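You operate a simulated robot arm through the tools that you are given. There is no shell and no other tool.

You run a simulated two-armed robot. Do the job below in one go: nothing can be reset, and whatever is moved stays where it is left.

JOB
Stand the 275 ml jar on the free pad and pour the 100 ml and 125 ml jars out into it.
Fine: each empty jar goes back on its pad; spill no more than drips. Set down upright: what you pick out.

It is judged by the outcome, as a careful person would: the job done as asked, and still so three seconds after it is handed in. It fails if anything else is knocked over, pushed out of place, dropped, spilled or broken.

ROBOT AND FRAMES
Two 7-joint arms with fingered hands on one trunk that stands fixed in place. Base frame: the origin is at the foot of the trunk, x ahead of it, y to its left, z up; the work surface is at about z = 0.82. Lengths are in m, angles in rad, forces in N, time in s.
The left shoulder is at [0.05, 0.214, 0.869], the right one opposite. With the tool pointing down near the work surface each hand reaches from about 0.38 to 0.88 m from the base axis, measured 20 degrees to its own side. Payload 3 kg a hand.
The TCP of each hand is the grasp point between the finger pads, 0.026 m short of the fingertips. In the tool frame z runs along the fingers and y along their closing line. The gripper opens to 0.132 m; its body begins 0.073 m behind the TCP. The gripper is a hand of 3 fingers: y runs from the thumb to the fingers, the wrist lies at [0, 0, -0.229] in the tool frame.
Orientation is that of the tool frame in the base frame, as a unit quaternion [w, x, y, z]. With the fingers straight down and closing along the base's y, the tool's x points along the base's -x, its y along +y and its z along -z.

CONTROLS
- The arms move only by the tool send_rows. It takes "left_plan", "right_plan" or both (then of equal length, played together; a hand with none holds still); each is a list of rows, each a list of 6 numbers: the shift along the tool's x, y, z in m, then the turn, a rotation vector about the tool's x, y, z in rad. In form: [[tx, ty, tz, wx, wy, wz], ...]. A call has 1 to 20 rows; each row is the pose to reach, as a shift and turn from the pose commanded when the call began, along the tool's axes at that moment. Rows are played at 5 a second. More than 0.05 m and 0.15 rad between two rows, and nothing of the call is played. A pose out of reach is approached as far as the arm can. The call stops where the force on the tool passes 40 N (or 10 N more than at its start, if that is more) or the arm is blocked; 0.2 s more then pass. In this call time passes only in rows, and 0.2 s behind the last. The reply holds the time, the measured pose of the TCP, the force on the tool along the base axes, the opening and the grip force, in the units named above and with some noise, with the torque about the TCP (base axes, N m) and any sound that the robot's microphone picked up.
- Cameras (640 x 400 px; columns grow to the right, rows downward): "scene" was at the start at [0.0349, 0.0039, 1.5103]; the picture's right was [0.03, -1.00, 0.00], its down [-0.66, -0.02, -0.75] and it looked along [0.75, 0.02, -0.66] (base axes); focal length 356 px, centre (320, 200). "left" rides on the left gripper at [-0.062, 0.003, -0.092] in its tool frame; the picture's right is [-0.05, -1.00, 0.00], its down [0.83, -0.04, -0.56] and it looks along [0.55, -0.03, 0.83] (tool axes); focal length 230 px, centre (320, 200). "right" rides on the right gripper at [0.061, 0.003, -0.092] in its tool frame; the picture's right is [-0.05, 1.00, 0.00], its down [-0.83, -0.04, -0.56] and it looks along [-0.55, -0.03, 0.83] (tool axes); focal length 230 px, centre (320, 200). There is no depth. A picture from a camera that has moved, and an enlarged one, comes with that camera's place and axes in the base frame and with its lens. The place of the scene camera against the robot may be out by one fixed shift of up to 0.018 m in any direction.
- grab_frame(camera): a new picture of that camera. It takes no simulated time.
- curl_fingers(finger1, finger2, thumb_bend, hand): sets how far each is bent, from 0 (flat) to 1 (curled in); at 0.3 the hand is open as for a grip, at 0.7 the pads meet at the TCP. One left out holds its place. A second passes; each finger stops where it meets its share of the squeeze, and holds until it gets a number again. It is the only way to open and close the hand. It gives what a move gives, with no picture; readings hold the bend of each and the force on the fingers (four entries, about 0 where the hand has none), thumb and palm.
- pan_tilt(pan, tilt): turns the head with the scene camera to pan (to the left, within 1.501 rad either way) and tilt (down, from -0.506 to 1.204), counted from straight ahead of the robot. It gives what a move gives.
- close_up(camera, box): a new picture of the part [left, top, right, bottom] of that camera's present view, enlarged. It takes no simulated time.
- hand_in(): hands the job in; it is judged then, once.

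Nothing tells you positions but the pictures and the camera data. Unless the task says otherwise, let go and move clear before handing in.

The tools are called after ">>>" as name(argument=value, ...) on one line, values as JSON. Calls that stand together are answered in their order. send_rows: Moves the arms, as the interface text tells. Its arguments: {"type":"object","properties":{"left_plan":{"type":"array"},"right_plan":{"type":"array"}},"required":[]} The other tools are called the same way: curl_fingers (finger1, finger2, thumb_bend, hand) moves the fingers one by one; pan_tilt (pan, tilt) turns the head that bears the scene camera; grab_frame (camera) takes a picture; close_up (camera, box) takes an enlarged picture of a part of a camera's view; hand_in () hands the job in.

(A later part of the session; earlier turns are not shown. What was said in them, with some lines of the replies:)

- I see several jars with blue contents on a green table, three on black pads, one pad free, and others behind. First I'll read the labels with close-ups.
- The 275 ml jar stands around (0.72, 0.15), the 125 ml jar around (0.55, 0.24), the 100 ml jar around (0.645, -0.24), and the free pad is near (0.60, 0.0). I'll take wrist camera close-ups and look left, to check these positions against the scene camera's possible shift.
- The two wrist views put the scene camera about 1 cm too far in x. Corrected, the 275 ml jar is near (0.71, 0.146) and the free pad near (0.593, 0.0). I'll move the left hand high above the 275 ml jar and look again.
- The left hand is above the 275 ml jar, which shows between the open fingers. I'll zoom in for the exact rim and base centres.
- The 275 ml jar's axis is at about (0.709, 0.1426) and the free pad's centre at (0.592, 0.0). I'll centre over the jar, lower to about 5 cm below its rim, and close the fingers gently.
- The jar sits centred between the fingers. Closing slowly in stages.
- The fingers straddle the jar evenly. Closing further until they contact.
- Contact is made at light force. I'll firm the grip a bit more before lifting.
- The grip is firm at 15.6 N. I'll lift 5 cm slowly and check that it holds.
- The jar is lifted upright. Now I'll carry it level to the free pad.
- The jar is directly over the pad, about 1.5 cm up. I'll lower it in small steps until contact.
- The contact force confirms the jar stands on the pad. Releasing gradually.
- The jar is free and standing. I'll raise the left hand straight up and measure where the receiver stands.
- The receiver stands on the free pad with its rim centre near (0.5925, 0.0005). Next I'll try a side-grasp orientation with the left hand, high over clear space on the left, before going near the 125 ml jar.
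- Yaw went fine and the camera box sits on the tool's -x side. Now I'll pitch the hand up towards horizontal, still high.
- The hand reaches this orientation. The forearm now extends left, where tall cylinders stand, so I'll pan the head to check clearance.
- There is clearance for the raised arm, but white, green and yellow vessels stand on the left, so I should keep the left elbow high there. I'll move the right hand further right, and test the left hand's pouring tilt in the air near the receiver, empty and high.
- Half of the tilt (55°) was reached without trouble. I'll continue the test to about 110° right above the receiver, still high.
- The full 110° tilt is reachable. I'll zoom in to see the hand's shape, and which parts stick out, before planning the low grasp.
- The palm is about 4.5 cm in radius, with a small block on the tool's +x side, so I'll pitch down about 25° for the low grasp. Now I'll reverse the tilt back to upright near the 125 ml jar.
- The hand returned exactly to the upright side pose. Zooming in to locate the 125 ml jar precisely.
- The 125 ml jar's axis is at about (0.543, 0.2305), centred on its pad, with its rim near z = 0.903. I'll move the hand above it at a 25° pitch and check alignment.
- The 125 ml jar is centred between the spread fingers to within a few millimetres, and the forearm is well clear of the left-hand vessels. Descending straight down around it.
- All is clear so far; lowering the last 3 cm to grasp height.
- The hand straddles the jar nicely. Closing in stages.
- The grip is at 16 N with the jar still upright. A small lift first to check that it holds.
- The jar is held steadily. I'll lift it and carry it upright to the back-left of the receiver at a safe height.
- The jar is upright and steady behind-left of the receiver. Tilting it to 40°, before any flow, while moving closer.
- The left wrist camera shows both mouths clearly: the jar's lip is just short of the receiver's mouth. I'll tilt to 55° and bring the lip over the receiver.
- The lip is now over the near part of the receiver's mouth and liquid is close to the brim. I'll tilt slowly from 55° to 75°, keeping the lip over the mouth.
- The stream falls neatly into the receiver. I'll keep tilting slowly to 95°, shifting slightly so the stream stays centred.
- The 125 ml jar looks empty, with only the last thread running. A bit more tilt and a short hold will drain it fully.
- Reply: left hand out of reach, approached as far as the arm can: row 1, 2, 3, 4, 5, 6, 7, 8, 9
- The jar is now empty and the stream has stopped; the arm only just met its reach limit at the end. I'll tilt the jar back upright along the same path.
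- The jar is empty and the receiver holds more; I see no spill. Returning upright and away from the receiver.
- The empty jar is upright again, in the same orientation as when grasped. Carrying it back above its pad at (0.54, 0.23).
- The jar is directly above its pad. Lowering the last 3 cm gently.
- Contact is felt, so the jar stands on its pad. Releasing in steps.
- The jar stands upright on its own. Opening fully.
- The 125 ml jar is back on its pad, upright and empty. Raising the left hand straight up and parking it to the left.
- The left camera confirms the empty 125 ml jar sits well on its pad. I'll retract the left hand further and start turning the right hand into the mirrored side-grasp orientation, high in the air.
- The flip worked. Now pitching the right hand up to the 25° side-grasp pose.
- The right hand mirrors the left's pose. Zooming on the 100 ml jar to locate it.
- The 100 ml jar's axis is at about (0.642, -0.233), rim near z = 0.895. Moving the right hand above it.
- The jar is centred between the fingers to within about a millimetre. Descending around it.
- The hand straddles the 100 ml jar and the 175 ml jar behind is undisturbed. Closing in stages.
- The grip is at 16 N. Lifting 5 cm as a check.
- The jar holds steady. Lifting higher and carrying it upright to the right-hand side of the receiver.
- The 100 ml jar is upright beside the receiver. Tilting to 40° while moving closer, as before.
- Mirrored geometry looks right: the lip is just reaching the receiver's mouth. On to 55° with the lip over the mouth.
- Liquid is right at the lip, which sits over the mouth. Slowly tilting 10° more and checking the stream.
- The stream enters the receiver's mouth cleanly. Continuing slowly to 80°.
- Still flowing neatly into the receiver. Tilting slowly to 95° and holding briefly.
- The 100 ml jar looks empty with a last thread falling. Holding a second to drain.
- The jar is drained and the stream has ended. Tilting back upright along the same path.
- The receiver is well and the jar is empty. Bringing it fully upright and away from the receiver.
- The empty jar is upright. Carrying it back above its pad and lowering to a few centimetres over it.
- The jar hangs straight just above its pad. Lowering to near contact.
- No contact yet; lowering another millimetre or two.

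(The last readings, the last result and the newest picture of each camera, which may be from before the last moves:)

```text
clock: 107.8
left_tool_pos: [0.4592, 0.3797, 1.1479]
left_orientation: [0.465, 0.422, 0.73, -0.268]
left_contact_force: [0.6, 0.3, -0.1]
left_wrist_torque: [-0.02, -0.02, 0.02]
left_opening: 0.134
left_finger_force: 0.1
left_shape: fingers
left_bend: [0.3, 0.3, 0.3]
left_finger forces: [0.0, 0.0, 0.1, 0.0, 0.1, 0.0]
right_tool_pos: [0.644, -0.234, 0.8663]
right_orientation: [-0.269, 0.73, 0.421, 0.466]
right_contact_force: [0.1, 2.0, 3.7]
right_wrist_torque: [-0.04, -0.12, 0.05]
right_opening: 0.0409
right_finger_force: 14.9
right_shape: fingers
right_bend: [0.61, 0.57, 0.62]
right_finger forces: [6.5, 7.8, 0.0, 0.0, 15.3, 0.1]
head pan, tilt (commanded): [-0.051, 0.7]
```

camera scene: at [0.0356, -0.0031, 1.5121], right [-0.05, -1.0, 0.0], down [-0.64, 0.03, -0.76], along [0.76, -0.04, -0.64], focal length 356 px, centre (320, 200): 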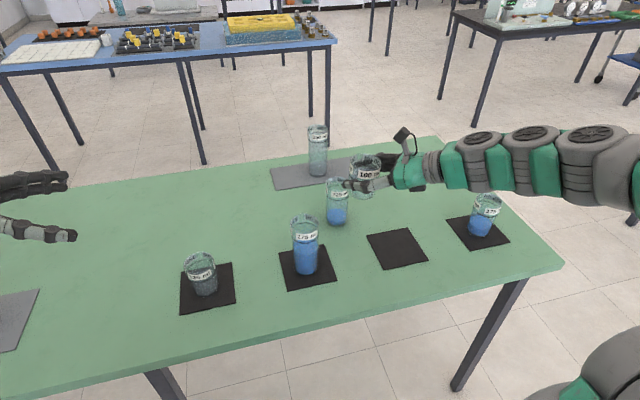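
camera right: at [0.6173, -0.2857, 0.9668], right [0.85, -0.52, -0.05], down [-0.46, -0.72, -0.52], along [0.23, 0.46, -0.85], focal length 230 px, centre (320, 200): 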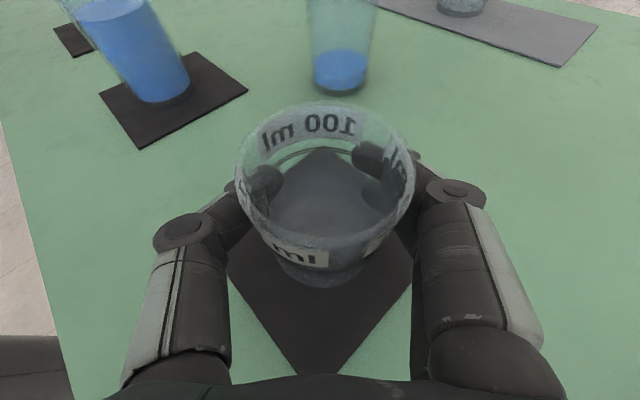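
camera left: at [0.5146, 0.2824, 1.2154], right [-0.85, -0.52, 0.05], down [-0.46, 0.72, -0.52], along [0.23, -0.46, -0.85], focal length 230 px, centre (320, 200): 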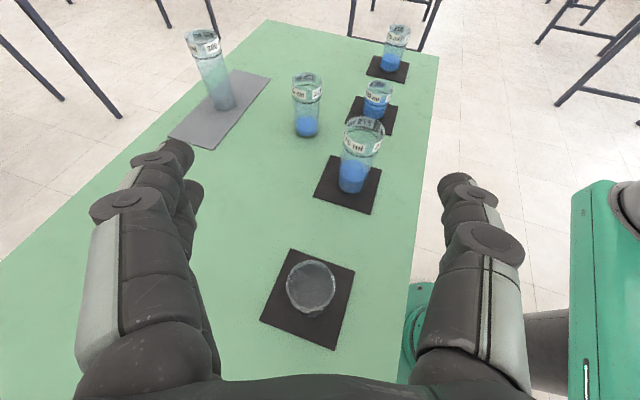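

Contact is felt. Releasing in steps.

>>> curl_fingers(hand="right", finger1=0.57, finger2=0.55, thumb_bend=0.57)

>>> grab_frame(camera="right")

>>> close_up(camera="scene", box=[330, 150, 510, 290])

```text
clock: 108.8
left_tool_pos: [0.4601, 0.3795, 1.1483]
left_orientation: [0.465, 0.423, 0.73, -0.269]
left_contact_force: [-0.6, 0.7, -0.1]
left_wrist_torque: [0.04, -0.01, 0.02]
left_opening: 0.1343
left_finger_force: 0.1
left_shape: fingers
left_bend: [0.3, 0.3, 0.3]
left_finger forces: [0.1, 0.1, 0.0, 0.0, 0.0, 0.0]
right_tool_pos: [0.643, -0.2348, 0.8655]
right_orientation: [-0.268, 0.731, 0.422, 0.465]
right_contact_force: [-0.3, 1.0, 0.2]
right_wrist_torque: [-0.03, -0.03, -0.02]
right_opening: 0.0486
right_finger_force: 1.3
right_shape: fingers
right_bend: [0.56, 0.54, 0.56]
right_finger forces: [0.1, 0.9, 0.1, 0.1, 1.2, 0.0]
head pan, tilt (commanded): [-0.051, 0.7]
```

```text
taken
camera right: at [0.6172, -0.2864, 0.96], right [0.85, -0.52, -0.05], down [-0.46, -0.72, -0.52], along [0.23, 0.46, -0.85], focal length 230 px, centre (320, 200)
```

right: 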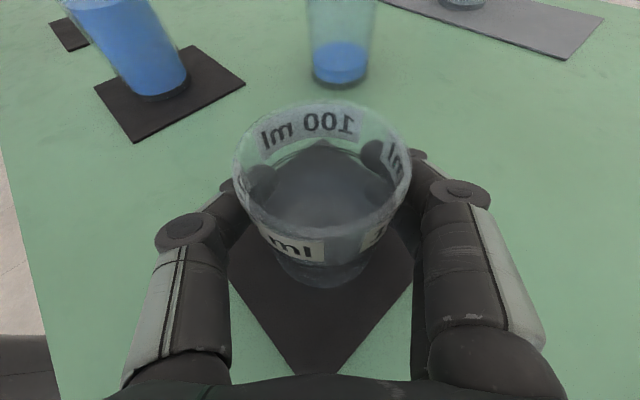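

```text
2.86 times, centred on (420, 220) of scene
camera zoom: at [0.0356, -0.0031, 1.5121], right [-0.05, -1.0, 0.0], down [-0.64, 0.03, -0.76], along [0.76, -0.04, -0.64], focal length 1018 px, centre (34, 143)
```

zoom: 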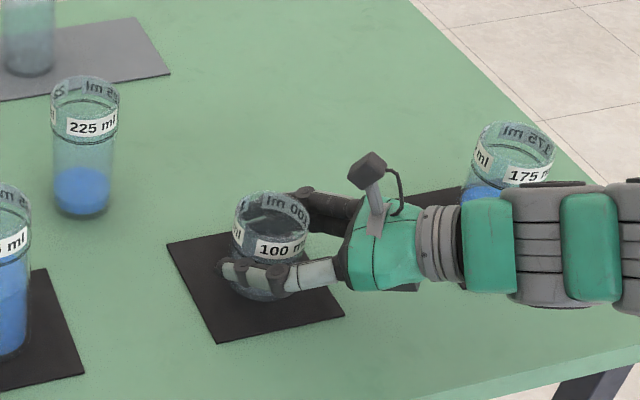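

The jar stands on the pad with nearly no grip left. Opening fully.

>>> curl_fingers(hand="right", finger1=0.46, finger2=0.46, thumb_bend=0.46)

>>> curl_fingers(hand="right", finger1=0.3, finger2=0.3, thumb_bend=0.3)

>>> grab_frame(camera="right")

>>> close_up(camera="scene", box=[330, 150, 510, 290])

```text
clock: 109.8
left_tool_pos: [0.4604, 0.3794, 1.1487]
left_orientation: [0.465, 0.423, 0.73, -0.269]
left_contact_force: [0.4, 0.1, 0.3]
left_wrist_torque: [-0.04, 0.01, 0.0]
left_opening: 0.1343
left_finger_force: 0.1
left_shape: fingers
left_bend: [0.3, 0.3, 0.3]
left_finger forces: [0.0, 0.0, 0.1, 0.0, 0.0, 0.0]
right_tool_pos: [0.6434, -0.235, 0.8655]
right_orientation: [-0.269, 0.73, 0.422, 0.465]
right_contact_force: [-0.1, -0.3, 0.5]
right_wrist_torque: [0.0, 0.0, -0.01]
right_opening: 0.0806
right_finger_force: 0.0
right_shape: fingers
right_bend: [0.46, 0.46, 0.46]
right_finger forces: [0.0, 0.0, 0.1, 0.0, 0.0, 0.0]
head pan, tilt (commanded): [-0.051, 0.7]
```

```text
clock: 110.8
left_tool_pos: [0.4606, 0.379, 1.1487]
left_orientation: [0.466, 0.422, 0.73, -0.269]
left_contact_force: [-0.3, -0.3, 0.2]
left_wrist_torque: [0.0, -0.02, 0.01]
left_opening: 0.1343
left_finger_force: 0.0
left_shape: fingers
left_bend: [0.3, 0.3, 0.3]
left_finger forces: [0.0, 0.1, 0.1, 0.0, 0.1, 0.0]
right_tool_pos: [0.6434, -0.2342, 0.8646]
right_orientation: [-0.268, 0.731, 0.421, 0.465]
right_contact_force: [0.5, -0.6, -0.5]
right_wrist_torque: [-0.02, 0.03, 0.02]
right_opening: 0.1338
right_finger_force: 0.2
right_shape: fingers
right_bend: [0.3, 0.3, 0.3]
right_finger forces: [0.1, 0.0, 0.0, 0.0, 0.0, 0.0]
head pan, tilt (commanded): [-0.051, 0.7]
```

```text
taken
camera right: at [0.6172, -0.2864, 0.96], right [0.85, -0.52, -0.05], down [-0.46, -0.72, -0.52], along [0.23, 0.46, -0.85], focal length 230 px, centre (320, 200)
```

right: 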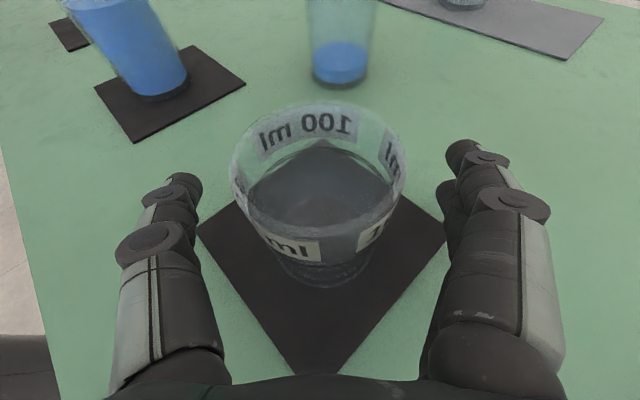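

```text
2.86 times, centred on (420, 220) of scene
camera zoom: at [0.0356, -0.0031, 1.5121], right [-0.05, -1.0, 0.0], down [-0.64, 0.03, -0.76], along [0.76, -0.04, -0.64], focal length 1018 px, centre (34, 143)
```

zoom: 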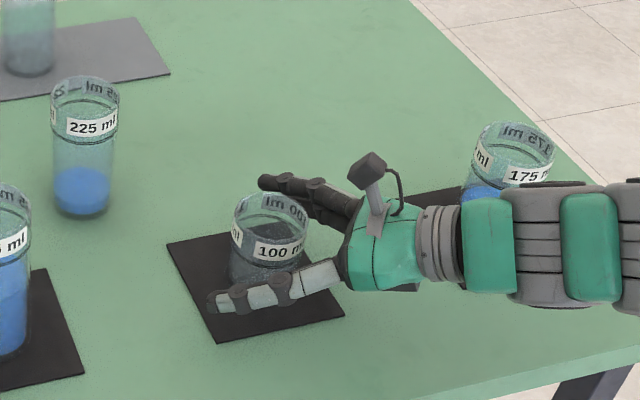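

Released and standing upright. Raising the right hand straight up, then retracting away.

>>> send_rows(right_plan=[[0.0136, 0, -0.0063, 0, 0, 0], [0.0362, 0, -0.0169, 0, 0, 0], [0.068, 0, -0.0317, 0, 0, 0], [0.0997, 0, -0.0465, 0, 0, 0], [0.1314, 0, -0.0613, 0, 0, 0], [0.1631, 0, -0.0761, 0, 0, 0], [0.1948, 0, -0.0909, 0, 0, 0], [0.2265, 0, -0.1057, 0, 0, 0]])

>>> send_rows(right_plan=[[0, 0, -0.03, 0, 0, 0], [0, 0, -0.06, 0, 0, 0], [0, 0, -0.09, 0, 0, 0], [0, 0, -0.12, 0, 0, 0], [0, 0, -0.15, 0, 0, 0], [0, 0, -0.15, 0, 0, 0]])

>>> pan_tilt(pan=0.033, tilt=0.75)

>>> grab_frame(camera="scene")

>>> grab_frame(camera="right")

>>> grab_frame(camera="left")

```text
clock: 112.6
left_tool_pos: [0.4611, 0.3796, 1.1495]
left_orientation: [0.465, 0.423, 0.73, -0.269]
left_contact_force: [-0.6, -0.1, 0.0]
left_wrist_torque: [0.03, -0.02, -0.01]
left_opening: 0.1341
left_finger_force: 0.0
left_shape: fingers
left_bend: [0.3, 0.3, 0.3]
left_finger forces: [0.0, 0.1, 0.0, 0.0, 0.0, 0.0]
right_tool_pos: [0.6418, -0.2337, 1.1163]
right_orientation: [-0.269, 0.73, 0.422, 0.465]
right_contact_force: [0.5, 0.0, -0.6]
right_wrist_torque: [0.01, -0.01, -0.02]
right_opening: 0.1341
right_finger_force: 0.1
right_shape: fingers
right_bend: [0.3, 0.3, 0.3]
right_finger forces: [0.0, 0.1, 0.1, 0.1, 0.1, 0.1]
head pan, tilt (commanded): [-0.051, 0.7]
```

```text
clock: 114.0
left_tool_pos: [0.4616, 0.3787, 1.1477]
left_orientation: [0.465, 0.422, 0.73, -0.269]
left_contact_force: [0.8, -1.1, 0.3]
left_wrist_torque: [-0.03, 0.0, -0.02]
left_opening: 0.134
left_finger_force: 0.1
left_shape: fingers
left_bend: [0.3, 0.3, 0.3]
left_finger forces: [0.1, 0.0, 0.0, 0.0, 0.0, 0.1]
right_tool_pos: [0.5735, -0.3513, 1.1794]
right_orientation: [-0.269, 0.73, 0.422, 0.465]
right_contact_force: [0.3, -0.9, 0.5]
right_wrist_torque: [0.04, 0.02, -0.03]
right_opening: 0.1342
right_finger_force: 0.0
right_shape: fingers
right_bend: [0.3, 0.3, 0.3]
right_finger forces: [0.0, 0.0, 0.1, 0.0, 0.0, 0.1]
head pan, tilt (commanded): [-0.051, 0.7]
```

```text
clock: 114.7
left_tool_pos: [0.4612, 0.3792, 1.1469]
left_orientation: [0.465, 0.422, 0.73, -0.269]
left_contact_force: [0.5, 0.1, -0.4]
left_wrist_torque: [0.02, -0.02, 0.04]
left_opening: 0.1346
left_finger_force: 0.0
left_shape: fingers
left_bend: [0.3, 0.3, 0.3]
left_finger forces: [0.1, 0.1, 0.0, 0.0, 0.0, 0.1]
right_tool_pos: [0.5741, -0.3514, 1.1797]
right_orientation: [-0.269, 0.73, 0.421, 0.466]
right_contact_force: [-0.4, 0.1, -0.1]
right_wrist_torque: [0.01, -0.03, -0.02]
right_opening: 0.1342
right_finger_force: 0.0
right_shape: fingers
right_bend: [0.3, 0.3, 0.3]
right_finger forces: [0.0, 0.0, 0.0, 0.0, 0.0, 0.0]
head pan, tilt (commanded): [0.033, 0.75]
```

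```text
taken
camera scene: at [0.0336, 0.0039, 1.5078], right [0.03, -1.0, 0.0], down [-0.68, -0.02, -0.73], along [0.73, 0.02, -0.68], focal length 356 px, centre (320, 200)
```

scene: 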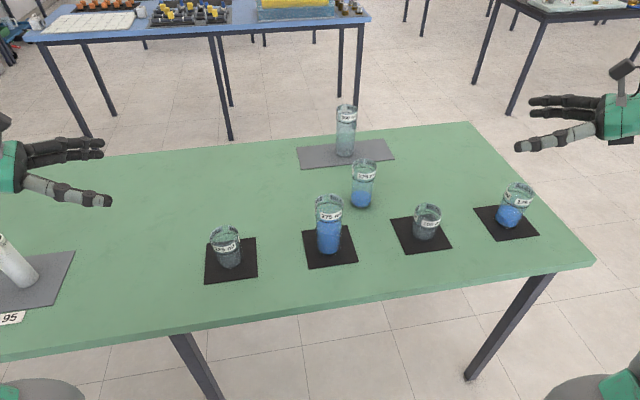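

```text
taken
camera right: at [0.548, -0.4033, 1.2734], right [0.85, -0.52, -0.05], down [-0.46, -0.72, -0.52], along [0.23, 0.46, -0.85], focal length 230 px, centre (320, 200)
```

right: 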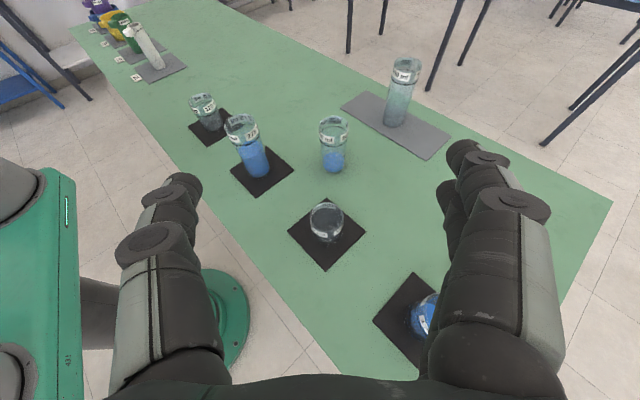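

```text
taken
camera left: at [0.4343, 0.4305, 1.243], right [-0.85, -0.52, 0.05], down [-0.46, 0.72, -0.52], along [0.23, -0.46, -0.85], focal length 230 px, centre (320, 200)
```

left: 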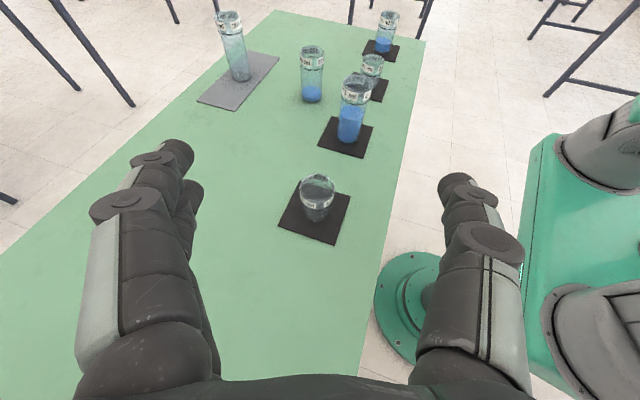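

Everything looks in place. A final close-up check for leftover liquid and spills.

>>> close_up(camera="scene", box=[190, 180, 360, 300])

>>> close_up(camera="scene", box=[310, 140, 550, 270])

>>> close_up(camera="right", box=[170, 80, 380, 280])

>>> close_up(camera="left", box=[260, 30, 420, 250])

```text
3.33 times, centred on (275, 240) of scene
camera zoom: at [0.0336, 0.0039, 1.5078], right [0.03, -1.0, 0.0], down [-0.68, -0.02, -0.73], along [0.73, 0.02, -0.68], focal length 1187 px, centre (470, 67)
```

zoom: 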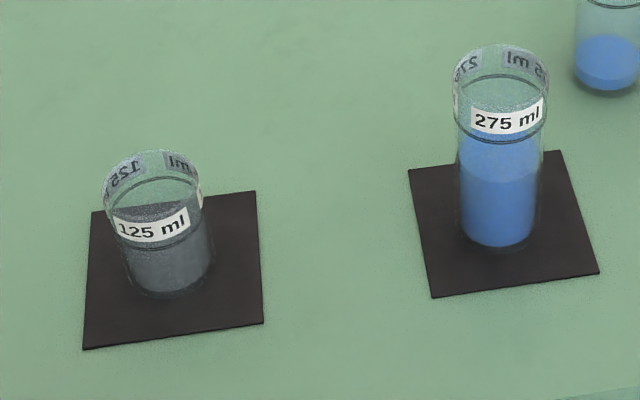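

```text
2.67 times, centred on (430, 205) of scene
camera zoom: at [0.0336, 0.0039, 1.5078], right [0.03, -1.0, 0.0], down [-0.68, -0.02, -0.73], along [0.73, 0.02, -0.68], focal length 950 px, centre (27, 187)
```

zoom: 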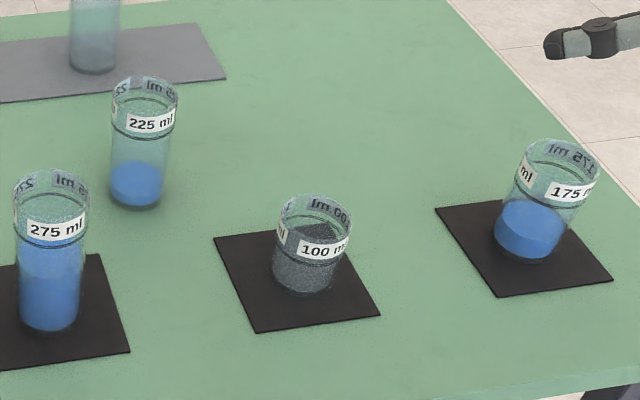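

```text
2.00 times, centred on (275, 180) of right
camera zoom: at [0.548, -0.4033, 1.2734], right [0.85, -0.52, -0.05], down [-0.46, -0.72, -0.52], along [0.23, 0.46, -0.85], focal length 460 px, centre (410, 240)
```

zoom: 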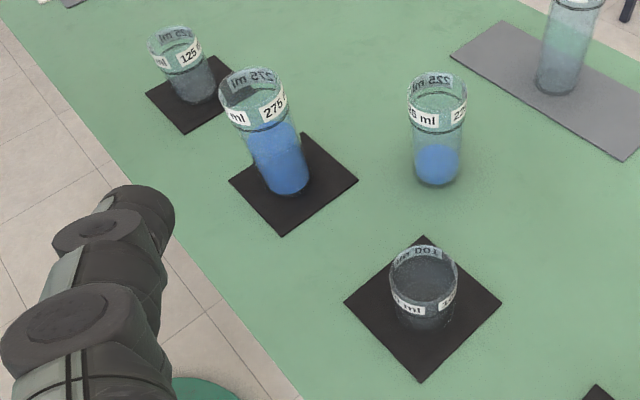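

```text
1.82 times, centred on (340, 140) of left
camera zoom: at [0.4343, 0.4305, 1.243], right [-0.85, -0.52, 0.05], down [-0.46, 0.72, -0.52], along [0.23, -0.46, -0.85], focal length 418 px, centre (284, 309)
```

zoom: 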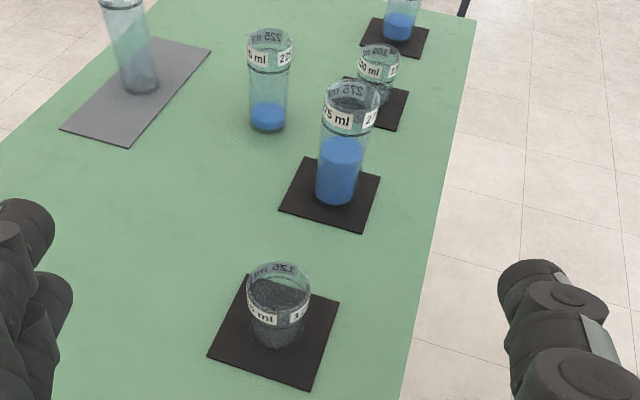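

The 275 ml jar stands on what was the free pad with both pours in it. The 100 ml and 125 ml jars are empty and upright on their own pads, I see no spill, nothing else has moved, and both hands are clear. Handing in.

>>> hand_in()

```text
The job is handed in.
```

The job is done and handed in. The 275 ml jar stands on what was the free pad, with the 100 ml and 125 ml jars poured out into it.

- **Emptied jars:** Both are back upright on their own pads, and the last close-ups showed no liquid left in either.
- **Spills:** I saw none on the table or the pads. Near the end of the 125 ml pour, the left arm hit its reach limit and rose about 2 cm. The jar was already empty by then.
- **Other items:** The other jars look undisturbed, and I saw no sign that the vessels on the left were touched. Both hands were clear before I handed in.
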